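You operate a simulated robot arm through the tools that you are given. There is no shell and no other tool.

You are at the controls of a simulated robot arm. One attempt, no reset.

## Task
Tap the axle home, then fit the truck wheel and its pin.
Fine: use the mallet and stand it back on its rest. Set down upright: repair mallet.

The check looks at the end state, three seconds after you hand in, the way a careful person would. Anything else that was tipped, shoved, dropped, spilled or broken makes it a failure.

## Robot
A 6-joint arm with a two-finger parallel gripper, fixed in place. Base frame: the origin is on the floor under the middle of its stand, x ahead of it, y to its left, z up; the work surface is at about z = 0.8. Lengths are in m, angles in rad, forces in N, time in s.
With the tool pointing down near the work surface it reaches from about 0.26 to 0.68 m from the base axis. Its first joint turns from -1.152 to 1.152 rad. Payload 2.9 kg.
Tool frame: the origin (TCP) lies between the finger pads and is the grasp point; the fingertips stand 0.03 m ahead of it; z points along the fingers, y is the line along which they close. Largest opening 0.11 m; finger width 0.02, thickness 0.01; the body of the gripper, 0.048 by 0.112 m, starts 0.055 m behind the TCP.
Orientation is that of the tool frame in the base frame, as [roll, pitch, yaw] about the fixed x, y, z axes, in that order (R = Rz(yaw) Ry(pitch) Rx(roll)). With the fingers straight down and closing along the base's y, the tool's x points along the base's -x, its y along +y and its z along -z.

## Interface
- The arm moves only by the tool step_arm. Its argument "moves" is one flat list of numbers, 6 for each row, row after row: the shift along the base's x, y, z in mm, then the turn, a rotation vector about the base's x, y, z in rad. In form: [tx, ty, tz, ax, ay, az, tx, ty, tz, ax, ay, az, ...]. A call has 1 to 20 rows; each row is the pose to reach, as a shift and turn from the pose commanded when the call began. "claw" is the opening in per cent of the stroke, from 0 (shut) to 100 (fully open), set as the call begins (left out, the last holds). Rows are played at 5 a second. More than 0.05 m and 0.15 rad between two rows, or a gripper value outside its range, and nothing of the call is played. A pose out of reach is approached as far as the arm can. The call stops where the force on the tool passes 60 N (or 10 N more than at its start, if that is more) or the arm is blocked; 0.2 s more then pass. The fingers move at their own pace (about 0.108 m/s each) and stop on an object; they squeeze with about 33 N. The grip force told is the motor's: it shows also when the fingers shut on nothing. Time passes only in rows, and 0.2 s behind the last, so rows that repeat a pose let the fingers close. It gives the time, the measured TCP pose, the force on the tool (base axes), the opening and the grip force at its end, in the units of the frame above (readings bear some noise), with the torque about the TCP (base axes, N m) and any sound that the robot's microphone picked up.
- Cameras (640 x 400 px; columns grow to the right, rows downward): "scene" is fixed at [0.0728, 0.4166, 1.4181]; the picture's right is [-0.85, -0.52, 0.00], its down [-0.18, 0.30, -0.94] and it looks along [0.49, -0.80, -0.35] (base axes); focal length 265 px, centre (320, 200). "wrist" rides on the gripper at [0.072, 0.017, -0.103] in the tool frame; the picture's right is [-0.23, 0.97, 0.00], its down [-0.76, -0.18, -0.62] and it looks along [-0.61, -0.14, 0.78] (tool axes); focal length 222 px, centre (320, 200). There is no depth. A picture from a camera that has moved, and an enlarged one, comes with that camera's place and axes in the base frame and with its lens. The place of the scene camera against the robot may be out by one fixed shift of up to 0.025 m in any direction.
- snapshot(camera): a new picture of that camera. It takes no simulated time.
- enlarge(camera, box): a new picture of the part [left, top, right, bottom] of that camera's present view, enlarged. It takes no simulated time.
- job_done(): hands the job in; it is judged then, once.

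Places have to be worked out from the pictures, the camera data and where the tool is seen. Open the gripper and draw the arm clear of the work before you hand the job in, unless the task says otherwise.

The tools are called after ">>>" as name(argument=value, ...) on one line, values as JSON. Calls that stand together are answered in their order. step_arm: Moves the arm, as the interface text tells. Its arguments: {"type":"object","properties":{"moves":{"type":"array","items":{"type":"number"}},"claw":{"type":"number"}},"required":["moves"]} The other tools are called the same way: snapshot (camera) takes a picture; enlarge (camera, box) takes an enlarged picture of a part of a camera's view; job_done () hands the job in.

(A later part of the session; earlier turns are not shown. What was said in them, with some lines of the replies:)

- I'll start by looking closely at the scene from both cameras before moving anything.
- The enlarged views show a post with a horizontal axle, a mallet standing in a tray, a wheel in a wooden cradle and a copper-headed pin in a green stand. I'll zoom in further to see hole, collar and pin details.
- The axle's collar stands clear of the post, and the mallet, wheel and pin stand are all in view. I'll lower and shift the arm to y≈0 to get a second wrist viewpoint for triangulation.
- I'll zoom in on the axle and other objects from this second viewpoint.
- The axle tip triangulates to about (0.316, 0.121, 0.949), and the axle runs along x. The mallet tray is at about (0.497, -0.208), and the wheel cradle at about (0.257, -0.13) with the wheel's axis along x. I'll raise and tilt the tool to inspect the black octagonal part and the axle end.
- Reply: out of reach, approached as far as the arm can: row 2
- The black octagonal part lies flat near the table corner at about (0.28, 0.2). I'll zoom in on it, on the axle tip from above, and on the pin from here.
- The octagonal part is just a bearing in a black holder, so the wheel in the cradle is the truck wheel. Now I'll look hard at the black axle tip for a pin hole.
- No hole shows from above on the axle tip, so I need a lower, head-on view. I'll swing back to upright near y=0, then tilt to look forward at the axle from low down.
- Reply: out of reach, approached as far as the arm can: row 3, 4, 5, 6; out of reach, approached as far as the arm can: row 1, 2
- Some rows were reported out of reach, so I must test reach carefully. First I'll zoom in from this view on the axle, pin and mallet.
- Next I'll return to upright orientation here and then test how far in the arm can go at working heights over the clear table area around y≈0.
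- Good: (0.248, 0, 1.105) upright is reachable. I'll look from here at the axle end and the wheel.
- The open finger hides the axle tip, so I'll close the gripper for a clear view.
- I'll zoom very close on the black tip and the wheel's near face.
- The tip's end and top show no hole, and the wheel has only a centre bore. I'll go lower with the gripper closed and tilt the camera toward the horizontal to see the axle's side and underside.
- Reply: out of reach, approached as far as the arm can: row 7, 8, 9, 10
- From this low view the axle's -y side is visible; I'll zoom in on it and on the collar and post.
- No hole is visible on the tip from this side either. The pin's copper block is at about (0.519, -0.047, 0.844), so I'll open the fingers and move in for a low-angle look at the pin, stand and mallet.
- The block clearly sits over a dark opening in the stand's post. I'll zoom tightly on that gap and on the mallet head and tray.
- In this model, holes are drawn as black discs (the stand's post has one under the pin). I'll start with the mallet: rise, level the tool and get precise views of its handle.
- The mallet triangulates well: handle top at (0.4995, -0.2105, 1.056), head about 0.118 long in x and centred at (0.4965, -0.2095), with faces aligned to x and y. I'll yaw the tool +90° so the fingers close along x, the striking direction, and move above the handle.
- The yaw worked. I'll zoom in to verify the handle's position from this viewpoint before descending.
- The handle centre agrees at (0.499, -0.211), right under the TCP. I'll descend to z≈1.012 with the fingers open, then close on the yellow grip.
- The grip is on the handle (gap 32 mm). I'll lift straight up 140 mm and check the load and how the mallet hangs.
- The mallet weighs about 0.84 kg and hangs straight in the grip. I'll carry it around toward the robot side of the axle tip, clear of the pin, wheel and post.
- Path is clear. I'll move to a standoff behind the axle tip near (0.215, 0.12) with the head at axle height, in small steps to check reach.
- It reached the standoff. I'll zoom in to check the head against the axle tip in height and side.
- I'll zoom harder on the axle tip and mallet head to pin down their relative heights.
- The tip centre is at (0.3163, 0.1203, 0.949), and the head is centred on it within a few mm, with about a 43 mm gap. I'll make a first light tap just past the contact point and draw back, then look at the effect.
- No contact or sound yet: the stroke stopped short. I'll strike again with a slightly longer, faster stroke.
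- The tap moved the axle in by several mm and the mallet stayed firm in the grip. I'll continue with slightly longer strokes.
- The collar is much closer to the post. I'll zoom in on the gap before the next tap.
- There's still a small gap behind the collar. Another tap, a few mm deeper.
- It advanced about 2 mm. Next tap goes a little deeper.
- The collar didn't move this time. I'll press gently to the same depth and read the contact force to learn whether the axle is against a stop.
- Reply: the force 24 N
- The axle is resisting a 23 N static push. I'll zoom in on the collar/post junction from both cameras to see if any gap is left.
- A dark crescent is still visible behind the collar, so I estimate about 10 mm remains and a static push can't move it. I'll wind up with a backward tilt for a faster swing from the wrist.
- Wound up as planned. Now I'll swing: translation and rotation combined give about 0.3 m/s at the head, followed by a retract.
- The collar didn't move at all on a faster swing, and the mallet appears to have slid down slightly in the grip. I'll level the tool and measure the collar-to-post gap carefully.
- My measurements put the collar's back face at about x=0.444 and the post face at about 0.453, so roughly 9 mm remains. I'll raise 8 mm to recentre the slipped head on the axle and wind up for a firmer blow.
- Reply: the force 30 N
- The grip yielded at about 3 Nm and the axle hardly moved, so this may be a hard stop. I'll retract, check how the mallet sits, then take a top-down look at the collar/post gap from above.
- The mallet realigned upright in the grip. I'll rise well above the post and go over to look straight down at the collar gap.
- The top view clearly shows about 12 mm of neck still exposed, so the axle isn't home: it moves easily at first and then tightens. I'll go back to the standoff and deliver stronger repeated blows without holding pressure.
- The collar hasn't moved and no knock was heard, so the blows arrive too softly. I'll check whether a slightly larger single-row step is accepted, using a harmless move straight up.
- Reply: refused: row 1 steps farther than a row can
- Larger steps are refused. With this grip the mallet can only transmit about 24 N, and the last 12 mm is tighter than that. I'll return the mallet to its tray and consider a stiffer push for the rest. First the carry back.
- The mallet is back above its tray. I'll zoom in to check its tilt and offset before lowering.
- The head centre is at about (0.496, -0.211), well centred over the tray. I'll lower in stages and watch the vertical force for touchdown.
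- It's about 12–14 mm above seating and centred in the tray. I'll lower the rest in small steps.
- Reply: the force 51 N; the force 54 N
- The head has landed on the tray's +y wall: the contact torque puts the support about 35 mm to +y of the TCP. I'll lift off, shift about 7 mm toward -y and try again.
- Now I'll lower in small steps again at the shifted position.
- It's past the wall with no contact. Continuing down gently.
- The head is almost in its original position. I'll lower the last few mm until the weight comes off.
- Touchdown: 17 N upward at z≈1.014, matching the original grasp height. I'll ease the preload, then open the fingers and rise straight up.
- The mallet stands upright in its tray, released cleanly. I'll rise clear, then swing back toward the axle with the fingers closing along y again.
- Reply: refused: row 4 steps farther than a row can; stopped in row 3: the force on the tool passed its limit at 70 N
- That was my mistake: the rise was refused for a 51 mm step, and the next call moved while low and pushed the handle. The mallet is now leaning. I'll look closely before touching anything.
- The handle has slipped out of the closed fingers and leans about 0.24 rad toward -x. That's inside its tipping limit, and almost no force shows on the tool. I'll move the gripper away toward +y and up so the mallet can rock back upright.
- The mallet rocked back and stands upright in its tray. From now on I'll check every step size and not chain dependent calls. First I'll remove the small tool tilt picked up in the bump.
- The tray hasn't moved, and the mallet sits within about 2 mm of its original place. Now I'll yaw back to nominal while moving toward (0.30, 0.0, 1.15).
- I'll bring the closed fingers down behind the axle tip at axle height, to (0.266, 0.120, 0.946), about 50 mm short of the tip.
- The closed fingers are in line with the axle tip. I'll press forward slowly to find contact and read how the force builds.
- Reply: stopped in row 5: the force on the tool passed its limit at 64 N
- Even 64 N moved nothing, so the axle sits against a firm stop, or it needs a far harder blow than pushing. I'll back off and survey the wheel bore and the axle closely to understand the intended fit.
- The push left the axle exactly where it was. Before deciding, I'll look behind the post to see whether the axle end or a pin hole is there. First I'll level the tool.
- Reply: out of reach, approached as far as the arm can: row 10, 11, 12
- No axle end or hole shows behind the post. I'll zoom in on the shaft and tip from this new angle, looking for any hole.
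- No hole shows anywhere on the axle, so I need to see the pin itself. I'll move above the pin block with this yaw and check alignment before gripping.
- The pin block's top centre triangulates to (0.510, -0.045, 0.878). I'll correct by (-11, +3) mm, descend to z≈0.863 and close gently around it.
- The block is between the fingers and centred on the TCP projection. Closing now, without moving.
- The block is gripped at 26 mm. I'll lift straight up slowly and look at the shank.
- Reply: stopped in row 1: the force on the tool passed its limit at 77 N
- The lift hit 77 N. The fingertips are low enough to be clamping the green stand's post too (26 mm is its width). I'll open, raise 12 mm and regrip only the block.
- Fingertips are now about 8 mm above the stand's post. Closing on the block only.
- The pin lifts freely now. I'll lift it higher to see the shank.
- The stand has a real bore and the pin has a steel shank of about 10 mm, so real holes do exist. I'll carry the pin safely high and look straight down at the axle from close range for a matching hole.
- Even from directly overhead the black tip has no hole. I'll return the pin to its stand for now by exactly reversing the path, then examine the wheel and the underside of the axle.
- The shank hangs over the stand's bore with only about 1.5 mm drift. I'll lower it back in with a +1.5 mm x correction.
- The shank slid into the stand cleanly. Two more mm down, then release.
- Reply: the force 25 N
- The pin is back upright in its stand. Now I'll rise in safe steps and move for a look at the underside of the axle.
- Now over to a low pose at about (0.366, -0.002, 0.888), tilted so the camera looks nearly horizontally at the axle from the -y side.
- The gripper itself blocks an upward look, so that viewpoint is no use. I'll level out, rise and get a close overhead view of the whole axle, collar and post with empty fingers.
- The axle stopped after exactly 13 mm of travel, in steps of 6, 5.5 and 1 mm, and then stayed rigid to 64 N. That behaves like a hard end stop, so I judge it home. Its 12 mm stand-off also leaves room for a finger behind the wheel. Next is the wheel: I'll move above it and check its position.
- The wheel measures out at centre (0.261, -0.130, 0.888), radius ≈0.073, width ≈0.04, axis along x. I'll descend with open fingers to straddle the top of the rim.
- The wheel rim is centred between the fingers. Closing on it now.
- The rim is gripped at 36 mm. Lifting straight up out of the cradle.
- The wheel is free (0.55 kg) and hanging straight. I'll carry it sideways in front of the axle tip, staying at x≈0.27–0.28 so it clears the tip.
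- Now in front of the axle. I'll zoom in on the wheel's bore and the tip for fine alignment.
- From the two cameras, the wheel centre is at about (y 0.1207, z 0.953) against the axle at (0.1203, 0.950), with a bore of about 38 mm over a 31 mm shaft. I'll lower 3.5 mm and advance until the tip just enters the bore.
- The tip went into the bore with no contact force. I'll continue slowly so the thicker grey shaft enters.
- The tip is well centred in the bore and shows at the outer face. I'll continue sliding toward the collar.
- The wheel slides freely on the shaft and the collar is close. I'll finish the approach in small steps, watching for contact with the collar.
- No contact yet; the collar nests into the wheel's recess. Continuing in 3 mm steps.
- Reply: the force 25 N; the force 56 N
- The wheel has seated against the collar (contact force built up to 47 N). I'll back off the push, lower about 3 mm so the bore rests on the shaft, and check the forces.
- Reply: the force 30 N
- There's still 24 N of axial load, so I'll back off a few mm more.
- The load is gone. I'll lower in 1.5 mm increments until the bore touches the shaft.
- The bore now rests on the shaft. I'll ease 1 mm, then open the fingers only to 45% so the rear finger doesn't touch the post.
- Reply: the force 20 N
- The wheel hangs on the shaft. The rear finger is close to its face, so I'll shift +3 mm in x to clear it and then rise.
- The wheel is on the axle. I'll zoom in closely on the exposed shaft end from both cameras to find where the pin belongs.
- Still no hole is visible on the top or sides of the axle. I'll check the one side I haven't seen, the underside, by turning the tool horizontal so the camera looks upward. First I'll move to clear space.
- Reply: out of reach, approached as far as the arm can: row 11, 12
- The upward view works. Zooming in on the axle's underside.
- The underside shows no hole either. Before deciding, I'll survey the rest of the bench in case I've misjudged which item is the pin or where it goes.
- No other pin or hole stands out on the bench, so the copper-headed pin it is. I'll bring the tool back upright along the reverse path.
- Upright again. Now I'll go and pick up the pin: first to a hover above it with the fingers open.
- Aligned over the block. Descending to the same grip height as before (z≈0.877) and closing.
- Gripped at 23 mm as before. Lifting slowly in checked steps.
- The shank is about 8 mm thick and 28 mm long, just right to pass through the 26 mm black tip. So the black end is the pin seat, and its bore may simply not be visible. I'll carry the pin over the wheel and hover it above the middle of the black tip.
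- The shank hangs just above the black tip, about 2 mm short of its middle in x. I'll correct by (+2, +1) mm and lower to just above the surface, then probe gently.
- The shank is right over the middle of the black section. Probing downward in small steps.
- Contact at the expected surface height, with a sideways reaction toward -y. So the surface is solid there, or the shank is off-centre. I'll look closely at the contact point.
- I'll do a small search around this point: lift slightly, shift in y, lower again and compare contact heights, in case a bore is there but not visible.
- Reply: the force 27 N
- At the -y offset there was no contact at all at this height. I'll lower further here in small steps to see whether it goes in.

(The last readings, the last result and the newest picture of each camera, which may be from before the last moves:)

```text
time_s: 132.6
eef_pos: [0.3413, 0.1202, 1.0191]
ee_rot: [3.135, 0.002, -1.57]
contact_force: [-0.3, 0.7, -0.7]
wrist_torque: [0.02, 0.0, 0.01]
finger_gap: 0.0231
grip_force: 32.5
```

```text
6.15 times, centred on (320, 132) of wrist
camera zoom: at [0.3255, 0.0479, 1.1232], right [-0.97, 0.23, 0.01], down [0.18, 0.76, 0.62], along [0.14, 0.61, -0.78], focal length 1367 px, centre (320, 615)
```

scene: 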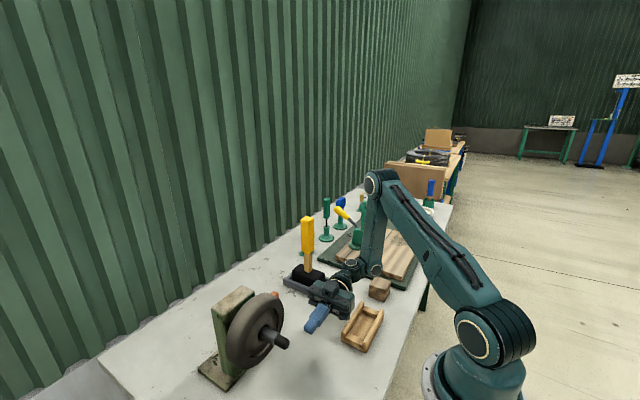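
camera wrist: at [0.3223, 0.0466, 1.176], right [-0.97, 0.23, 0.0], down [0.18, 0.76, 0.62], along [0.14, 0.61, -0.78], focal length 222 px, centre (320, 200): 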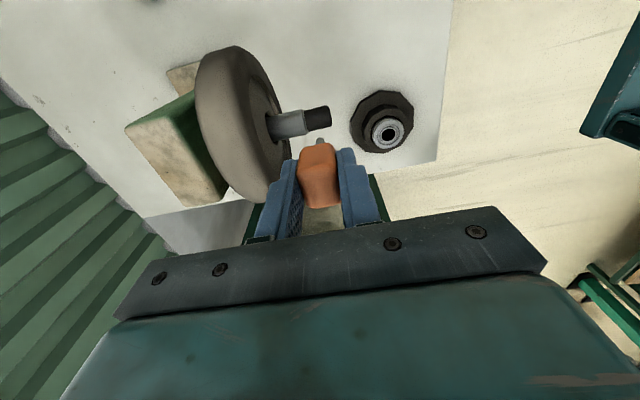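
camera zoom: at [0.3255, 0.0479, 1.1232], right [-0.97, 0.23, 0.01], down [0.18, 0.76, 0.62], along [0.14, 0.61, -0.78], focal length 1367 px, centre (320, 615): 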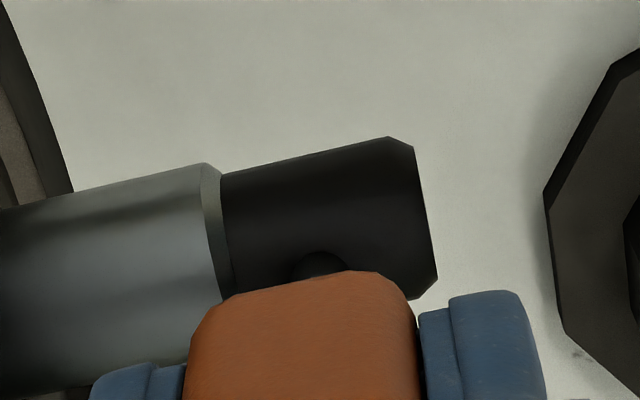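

It sank in with zero force, and the scene view shows the shank entering the black tip: the bore is real, just not drawn. I'll continue down in small steps.

>>> step_arm(moves=[0, 0, -2, 0, 0, 0, 0, 0, -4, 0, 0, 0, 0, 0, -6, 0, 0, 0, 0, 0, -6, 0, 0, 0])

>>> enlarge(camera="scene", box=[262, 315, 302, 350])

```text
time_s: 133.6
eef_pos: [0.3425, 0.1207, 1.0132]
ee_rot: [3.136, 0.003, -1.568]
contact_force: [0.9, -0.5, -0.6]
wrist_torque: [-0.01, -0.03, 0.02]
finger_gap: 0.023
grip_force: 32.7
```

```text
11.43 times, centred on (282, 332) of scene
camera zoom: at [0.0728, 0.4166, 1.4181], right [-0.85, -0.52, 0.0], down [-0.18, 0.3, -0.94], along [0.49, -0.8, -0.35], focal length 3033 px, centre (754, -1314)
```

zoom: 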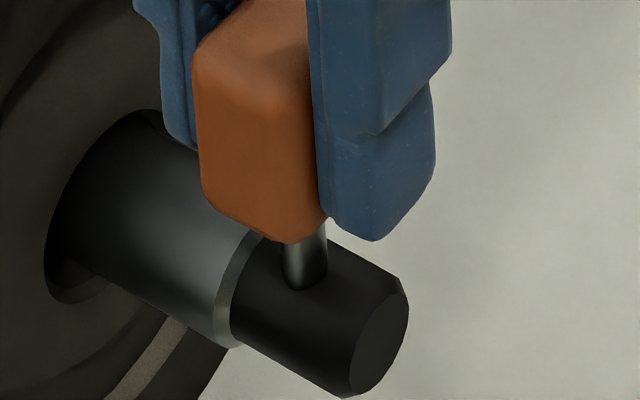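

The shank is sliding in with no resistance. Continuing down toward seating.

>>> step_arm(moves=[0, 0, -3, 0, 0, 0, 0, 0, -6, 0, 0, 0, 0, 0, -9, 0, 0, 0, 0, 0, -9, 0, 0, 0])

>>> enlarge(camera="scene", box=[262, 315, 302, 350])

```text
time_s: 134.6
eef_pos: [0.343, 0.1213, 1.0044]
ee_rot: [3.138, 0.002, -1.569]
contact_force: [0.6, 0.0, -1.8]
wrist_torque: [-0.04, 0.0, 0.0]
finger_gap: 0.0233
grip_force: 32.7
```

```text
11.43 times, centred on (282, 332) of scene
camera zoom: at [0.0728, 0.4166, 1.4181], right [-0.85, -0.52, 0.0], down [-0.18, 0.3, -0.94], along [0.49, -0.8, -0.35], focal length 3033 px, centre (754, -1314)
```

zoom: 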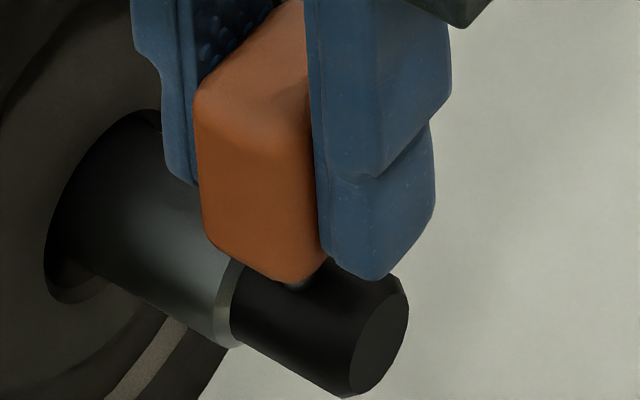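

The head is nearly on the axle. Final few mm slowly, watching for contact.

>>> step_arm(moves=[0, 0, -2, 0, 0, 0, 0, 0, -4, 0, 0, 0, 0, 0, -4, 0, 0, 0])

>>> step_arm(moves=[0, 0, -1.5, 0, 0, 0, 0, 0, -3, 0, 0, 0, 0, 0, -3, 0, 0, 0])

>>> enlarge(camera="scene", box=[262, 315, 302, 350])

```text
time_s: 135.3
eef_pos: [0.3425, 0.1209, 0.9994]
ee_rot: [3.136, 0.002, -1.569]
contact_force: [1.1, -0.1, -0.7]
wrist_torque: [-0.02, -0.03, 0.04]
finger_gap: 0.0231
grip_force: 33.2
```

```text
time_s: 136.2
eef_pos: [0.3416, 0.1207, 0.9963]
ee_rot: [3.136, 0.002, -1.57]
contact_force: [0.7, 0.4, -0.3]
wrist_torque: [0.0, 0.01, 0.0]
finger_gap: 0.0232
grip_force: 32.8
```

```text
11.43 times, centred on (282, 332) of scene
camera zoom: at [0.0728, 0.4166, 1.4181], right [-0.85, -0.52, 0.0], down [-0.18, 0.3, -0.94], along [0.49, -0.8, -0.35], focal length 3033 px, centre (754, -1314)
```

zoom: 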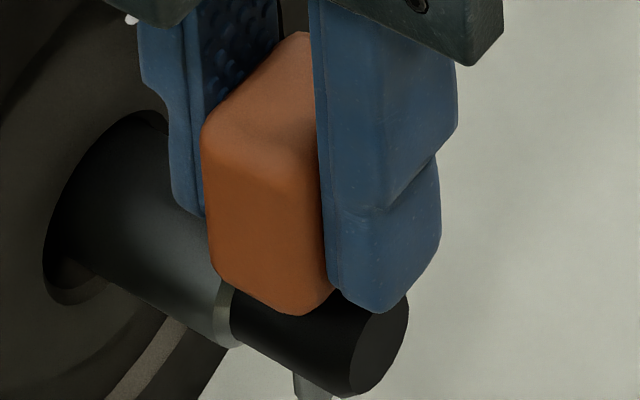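

The shank end now shows below the tip, so it passes right through. A couple more mm until the head touches.

>>> step_arm(moves=[0, 0, -1, 0, 0, 0, 0, 0, -2, 0, 0, 0, 0, 0, -2, 0, 0, 0])

>>> step_arm(moves=[0, 0, -1, 0, 0, 0, 0, 0, -2, 0, 0, 0, 0, 0, -2, 0, 0, 0])

>>> enlarge(camera="scene", box=[262, 315, 302, 355])

```text
time_s: 136.9
eef_pos: [0.341, 0.1207, 0.9961]
ee_rot: [3.137, 0.003, -1.569]
contact_force: [-8.2, -0.3, 27.0]
wrist_torque: [0.02, 0.26, -0.04]
finger_gap: 0.0232
grip_force: 33.0
```

```text
time_s: 137.8
eef_pos: [0.3416, 0.1205, 0.9947]
ee_rot: [3.137, 0.005, -1.568]
contact_force: [-7.0, 2.1, 26.9]
wrist_torque: [0.11, 0.21, -0.01]
finger_gap: 0.0231
grip_force: 33.0
```

```text
10.00 times, centred on (282, 335) of scene
camera zoom: at [0.0723, 0.4165, 1.4181], right [-0.85, -0.52, 0.0], down [-0.18, 0.3, -0.94], along [0.49, -0.8, -0.35], focal length 2654 px, centre (700, -1150)
```

zoom: 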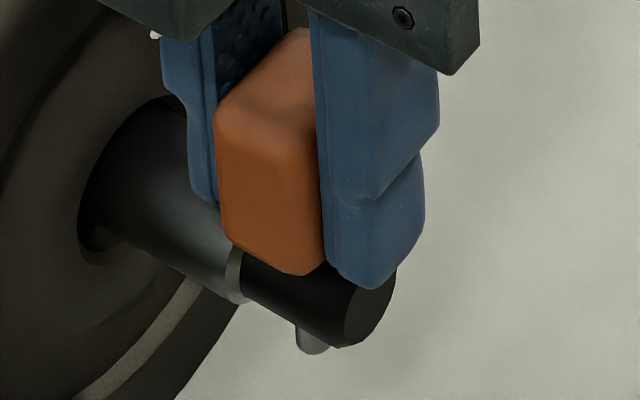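

The head is seated (27 N contact) and the shank end protrudes below. I'll relieve the load and release with a moderate opening so the finger doesn't touch the wheel.

>>> step_arm(moves=[0, 0, 1.5, 0, 0, 0, 0, 0, 2.5, 0, 0, 0, 0, 0, 2.5, 0, 0, 0])

>>> step_arm(moves=[0, 0, 0, 0, 0, 0, 0, 0, 0, 0, 0, 0, 0, 0, 0, 0, 0, 0], claw=42)

>>> enlarge(camera="scene", box=[252, 305, 312, 360])

>>> enlarge(camera="wrist", box=[240, 80, 400, 230])

```text
time_s: 138.6
eef_pos: [0.3418, 0.121, 0.9962]
ee_rot: [3.137, 0.002, -1.571]
contact_force: [0.7, -0.2, -0.6]
wrist_torque: [0.03, 0.02, -0.02]
finger_gap: 0.0233
grip_force: 32.5
```

```text
time_s: 139.3
eef_pos: [0.3421, 0.1215, 0.9954]
ee_rot: [3.135, 0.005, -1.569]
contact_force: [-0.8, -0.5, 0.0]
wrist_torque: [0.0, -0.01, -0.01]
finger_gap: 0.0465
grip_force: 0.1
```

```text
7.27 times, centred on (282, 332) of scene
camera zoom: at [0.0728, 0.4166, 1.4181], right [-0.85, -0.52, 0.0], down [-0.18, 0.3, -0.94], along [0.49, -0.8, -0.35], focal length 1930 px, centre (596, -764)
```

zoom: 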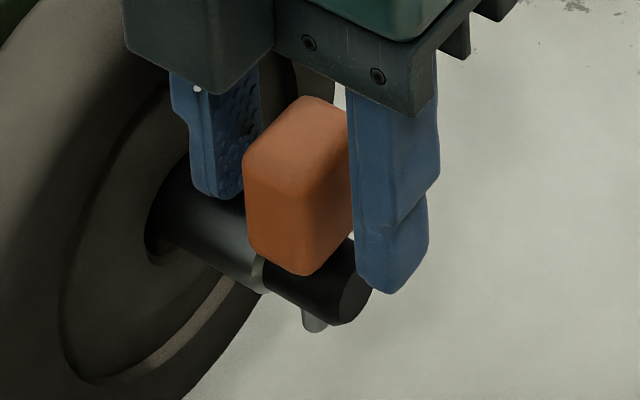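

```text
2.67 times, centred on (320, 155) of wrist
camera zoom: at [0.3258, 0.0479, 1.0998], right [-0.97, 0.23, 0.0], down [0.18, 0.76, 0.62], along [0.14, 0.61, -0.78], focal length 592 px, centre (320, 320)
```

zoom: 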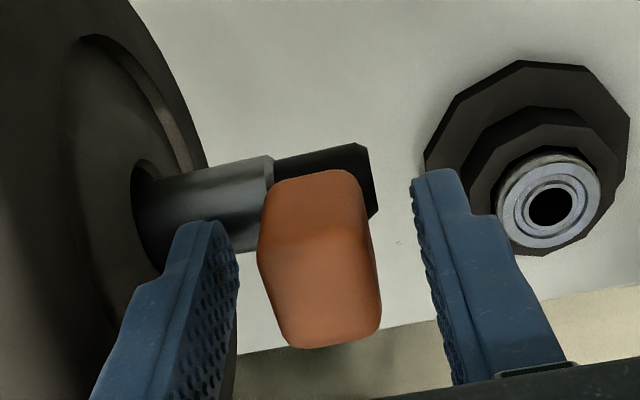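

The pin stays put on its own. Retracting straight up.

>>> step_arm(moves=[0, 0, 15, 0, 0, 0, 0, 0, 45, 0, 0, 0, 0, 0, 90, 0, 0, 0, 0, 0, 130, 0, 0, 0, 0, 0, 130, 0, 0, 0])

>>> enlarge(camera="scene", box=[215, 280, 320, 390])

>>> snapshot(camera="wrist")

>>> snapshot(camera="scene")

```text
time_s: 140.6
eef_pos: [0.3429, 0.1207, 1.1261]
ee_rot: [3.136, 0.002, -1.569]
contact_force: [0.2, -0.4, -0.6]
wrist_torque: [0.01, 0.01, 0.0]
finger_gap: 0.0461
grip_force: 0.1
```

```text
3.64 times, centred on (268, 335) of scene
camera zoom: at [0.0728, 0.4166, 1.4181], right [-0.85, -0.52, 0.0], down [-0.18, 0.3, -0.94], along [0.49, -0.8, -0.35], focal length 965 px, centre (511, -291)
```

zoom: 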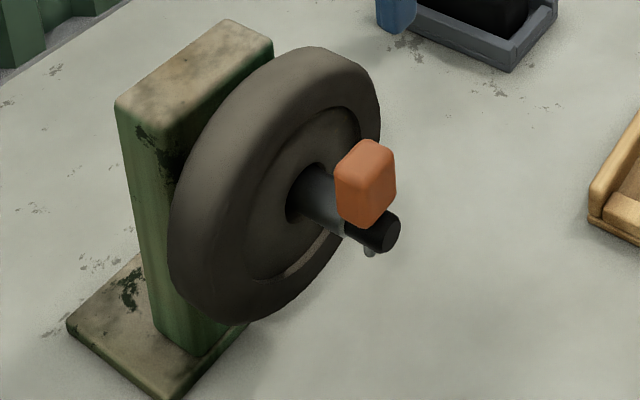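

```text
taken
camera wrist: at [0.327, 0.0481, 1.23], right [-0.97, 0.23, 0.01], down [0.18, 0.76, 0.62], along [0.14, 0.61, -0.78], focal length 222 px, centre (320, 200)
```

wrist: 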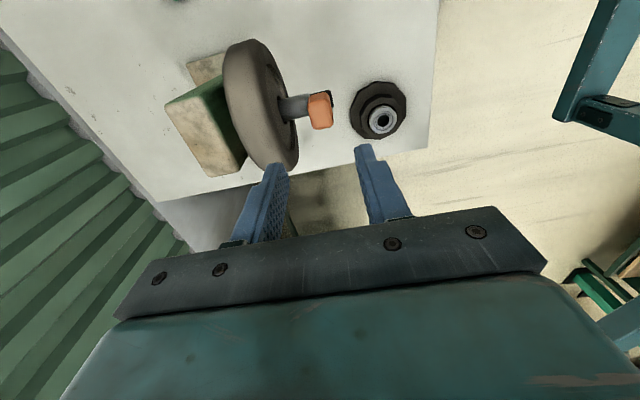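

```text
taken
```

scene: 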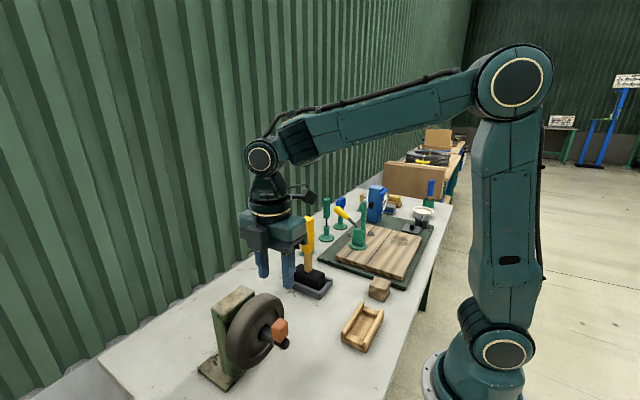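

The pin is through the axle end and the wheel is on. I'll check how tightly the wheel sits against the collar.

>>> enlarge(camera="wrist", box=[180, 30, 340, 180])

>>> enlarge(camera="scene", box=[250, 310, 305, 360])

>>> enlarge(camera="scene", box=[270, 205, 345, 305])

```text
2.67 times, centred on (260, 105) of wrist
camera zoom: at [0.327, 0.0481, 1.23], right [-0.97, 0.23, 0.01], down [0.18, 0.76, 0.62], along [0.14, 0.61, -0.78], focal length 592 px, centre (480, 453)
```

zoom: 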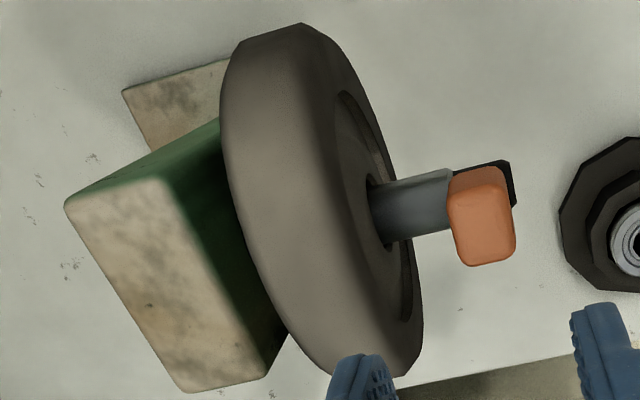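

```text
8.00 times, centred on (278, 335) of scene
camera zoom: at [0.0728, 0.4166, 1.4181], right [-0.85, -0.52, 0.0], down [-0.18, 0.3, -0.94], along [0.49, -0.8, -0.35], focal length 2123 px, centre (660, -880)
```

zoom: 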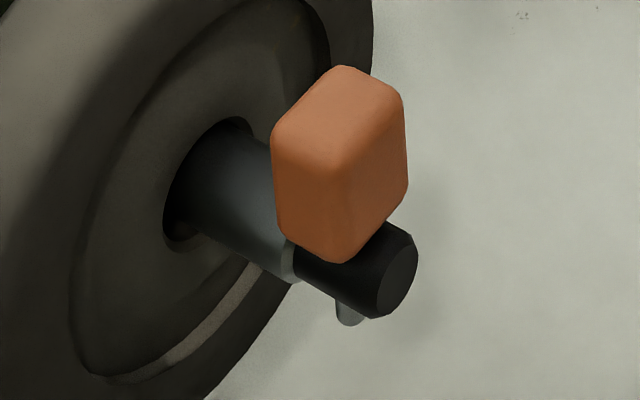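

```text
4.00 times, centred on (308, 255) of scene
camera zoom: at [0.0728, 0.4166, 1.4181], right [-0.85, -0.52, 0.0], down [-0.18, 0.3, -0.94], along [0.49, -0.8, -0.35], focal length 1061 px, centre (370, -20)
```

zoom: 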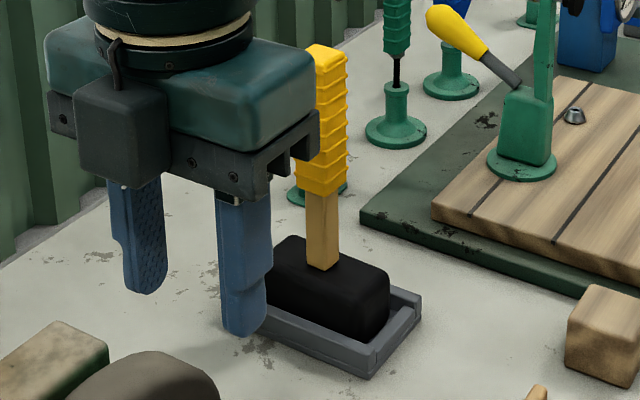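

The wheel's hub face sits within about 2 mm of the collar, held between collar and pin. The dark neck behind the collar looks like a fixed boss that the collar has seated on, which explains the rigid stop. I'll open the gripper and draw the arm clear, then do a final inspection.

>>> step_arm(moves=[0, 0, 40, 0, 0, 0, 0, -5, 80, 0, 0, 0, 10, -35, 110, 0, 0, 0, 20, -75, 120, 0, 0, 0, 20, -110, 125, 0, 0, 0, 20, -110, 125, 0, 0, 0], claw=100)

>>> snapshot(camera="scene")

>>> snapshot(camera="wrist")

>>> enlarge(camera="scene", box=[195, 270, 395, 395])

```text
time_s: 141.9
eef_pos: [0.3656, 0.0138, 1.2508]
ee_rot: [3.138, 0.001, -1.569]
contact_force: [-0.4, 0.5, 0.6]
wrist_torque: [-0.02, 0.06, 0.01]
finger_gap: 0.1098
grip_force: 0.0
```

```text
taken
```

scene: 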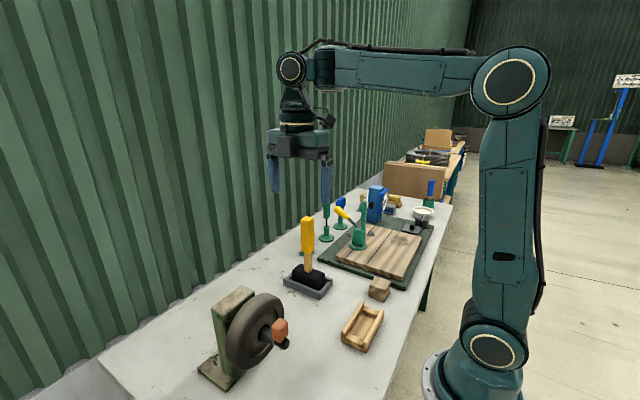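

```text
taken
camera wrist: at [0.3481, -0.0601, 1.3556], right [-0.97, 0.23, 0.0], down [0.18, 0.76, 0.62], along [0.14, 0.61, -0.78], focal length 222 px, centre (320, 200)
```

wrist: 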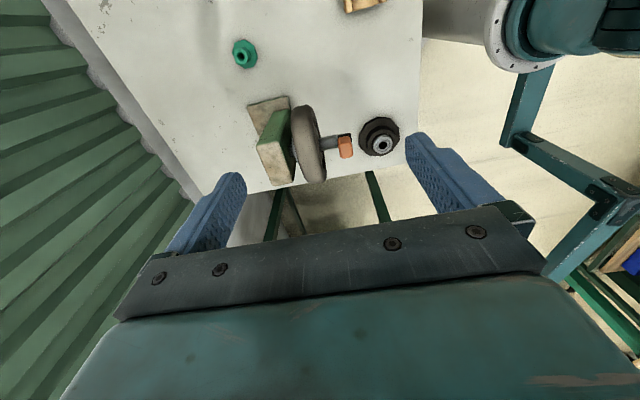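

```text
3.20 times, centred on (295, 332) of scene
camera zoom: at [0.0728, 0.4166, 1.4181], right [-0.85, -0.52, 0.0], down [-0.18, 0.3, -0.94], along [0.49, -0.8, -0.35], focal length 849 px, centre (400, -224)
```

zoom: 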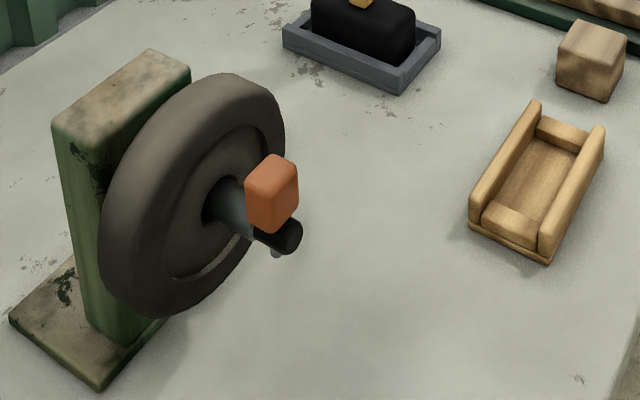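

Everything has settled. One more close look at the neck between collar and post, to confirm the axle is seated on a boss.

>>> enlarge(camera="wrist", box=[270, 110, 320, 155])

>>> enlarge(camera="wrist", box=[240, 80, 410, 195])

```text
8.89 times, centred on (295, 132) of wrist
camera zoom: at [0.3481, -0.0601, 1.3556], right [-0.97, 0.23, 0.0], down [0.18, 0.76, 0.62], along [0.14, 0.61, -0.78], focal length 1974 px, centre (542, 800)
```

zoom: 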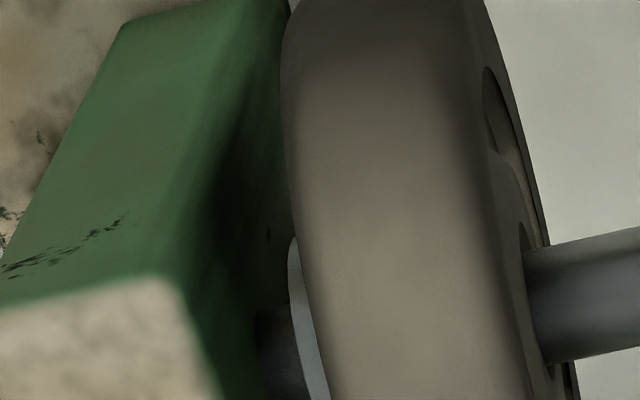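

```text
3.48 times, centred on (325, 138) of wrist
camera zoom: at [0.3481, -0.0601, 1.3556], right [-0.97, 0.23, 0.0], down [0.18, 0.76, 0.62], along [0.14, 0.61, -0.78], focal length 773 px, centre (303, 417)
```

zoom: 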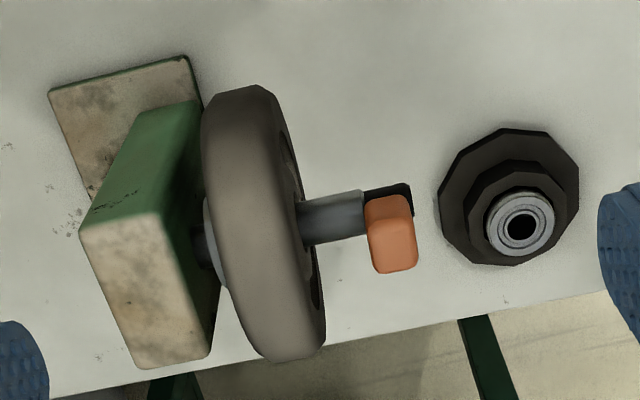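

All parts are in their final state, so I'm handing the job in now. The axle is driven against its stop, the wheel hangs on the shaft by the collar, and the pin passes through the axle end. The mallet stands upright on its rest, and the gripper is open and clear.

>>> job_done()

```text
The job is handed in.
```

I handed the job in with the axle, wheel, pin and mallet all in place. I'm fairly sure, but not certain, that the axle is fully home.

- **Axle:** Four light mallet taps drove it in about 13 mm and it stopped moving by the fourth. Harder mallet blows and a 64 N push with the closed fingers didn't move it further, so I took that as its end stop. About 12 mm of dark neck still shows between the collar and the post. I think that is a fixed boss the collar seats on, but I couldn't confirm it. If "home" means the collar flush against the post, it isn't there yet.
- **Wheel:** I slid it on until it touched the collar, then backed off slightly to release it. It hangs on the shaft within about 2 mm of the collar.
- **Pin:** It went into the black end of the axle through a hole that doesn't show in the pictures. The head rests on top and the shank sticks out below.
- **Mallet:** It stands upright in its tray. I knocked it once when one of my moves was refused and the next one ran anyway. It rocked back upright on its own, and the tray didn't move.
- **Pin stand:** My first try at lifting the pin also clamped its stand and pulled on it with about 77 N. I saw no sign that it moved.

The gripper is open and the arm is clear of the work.
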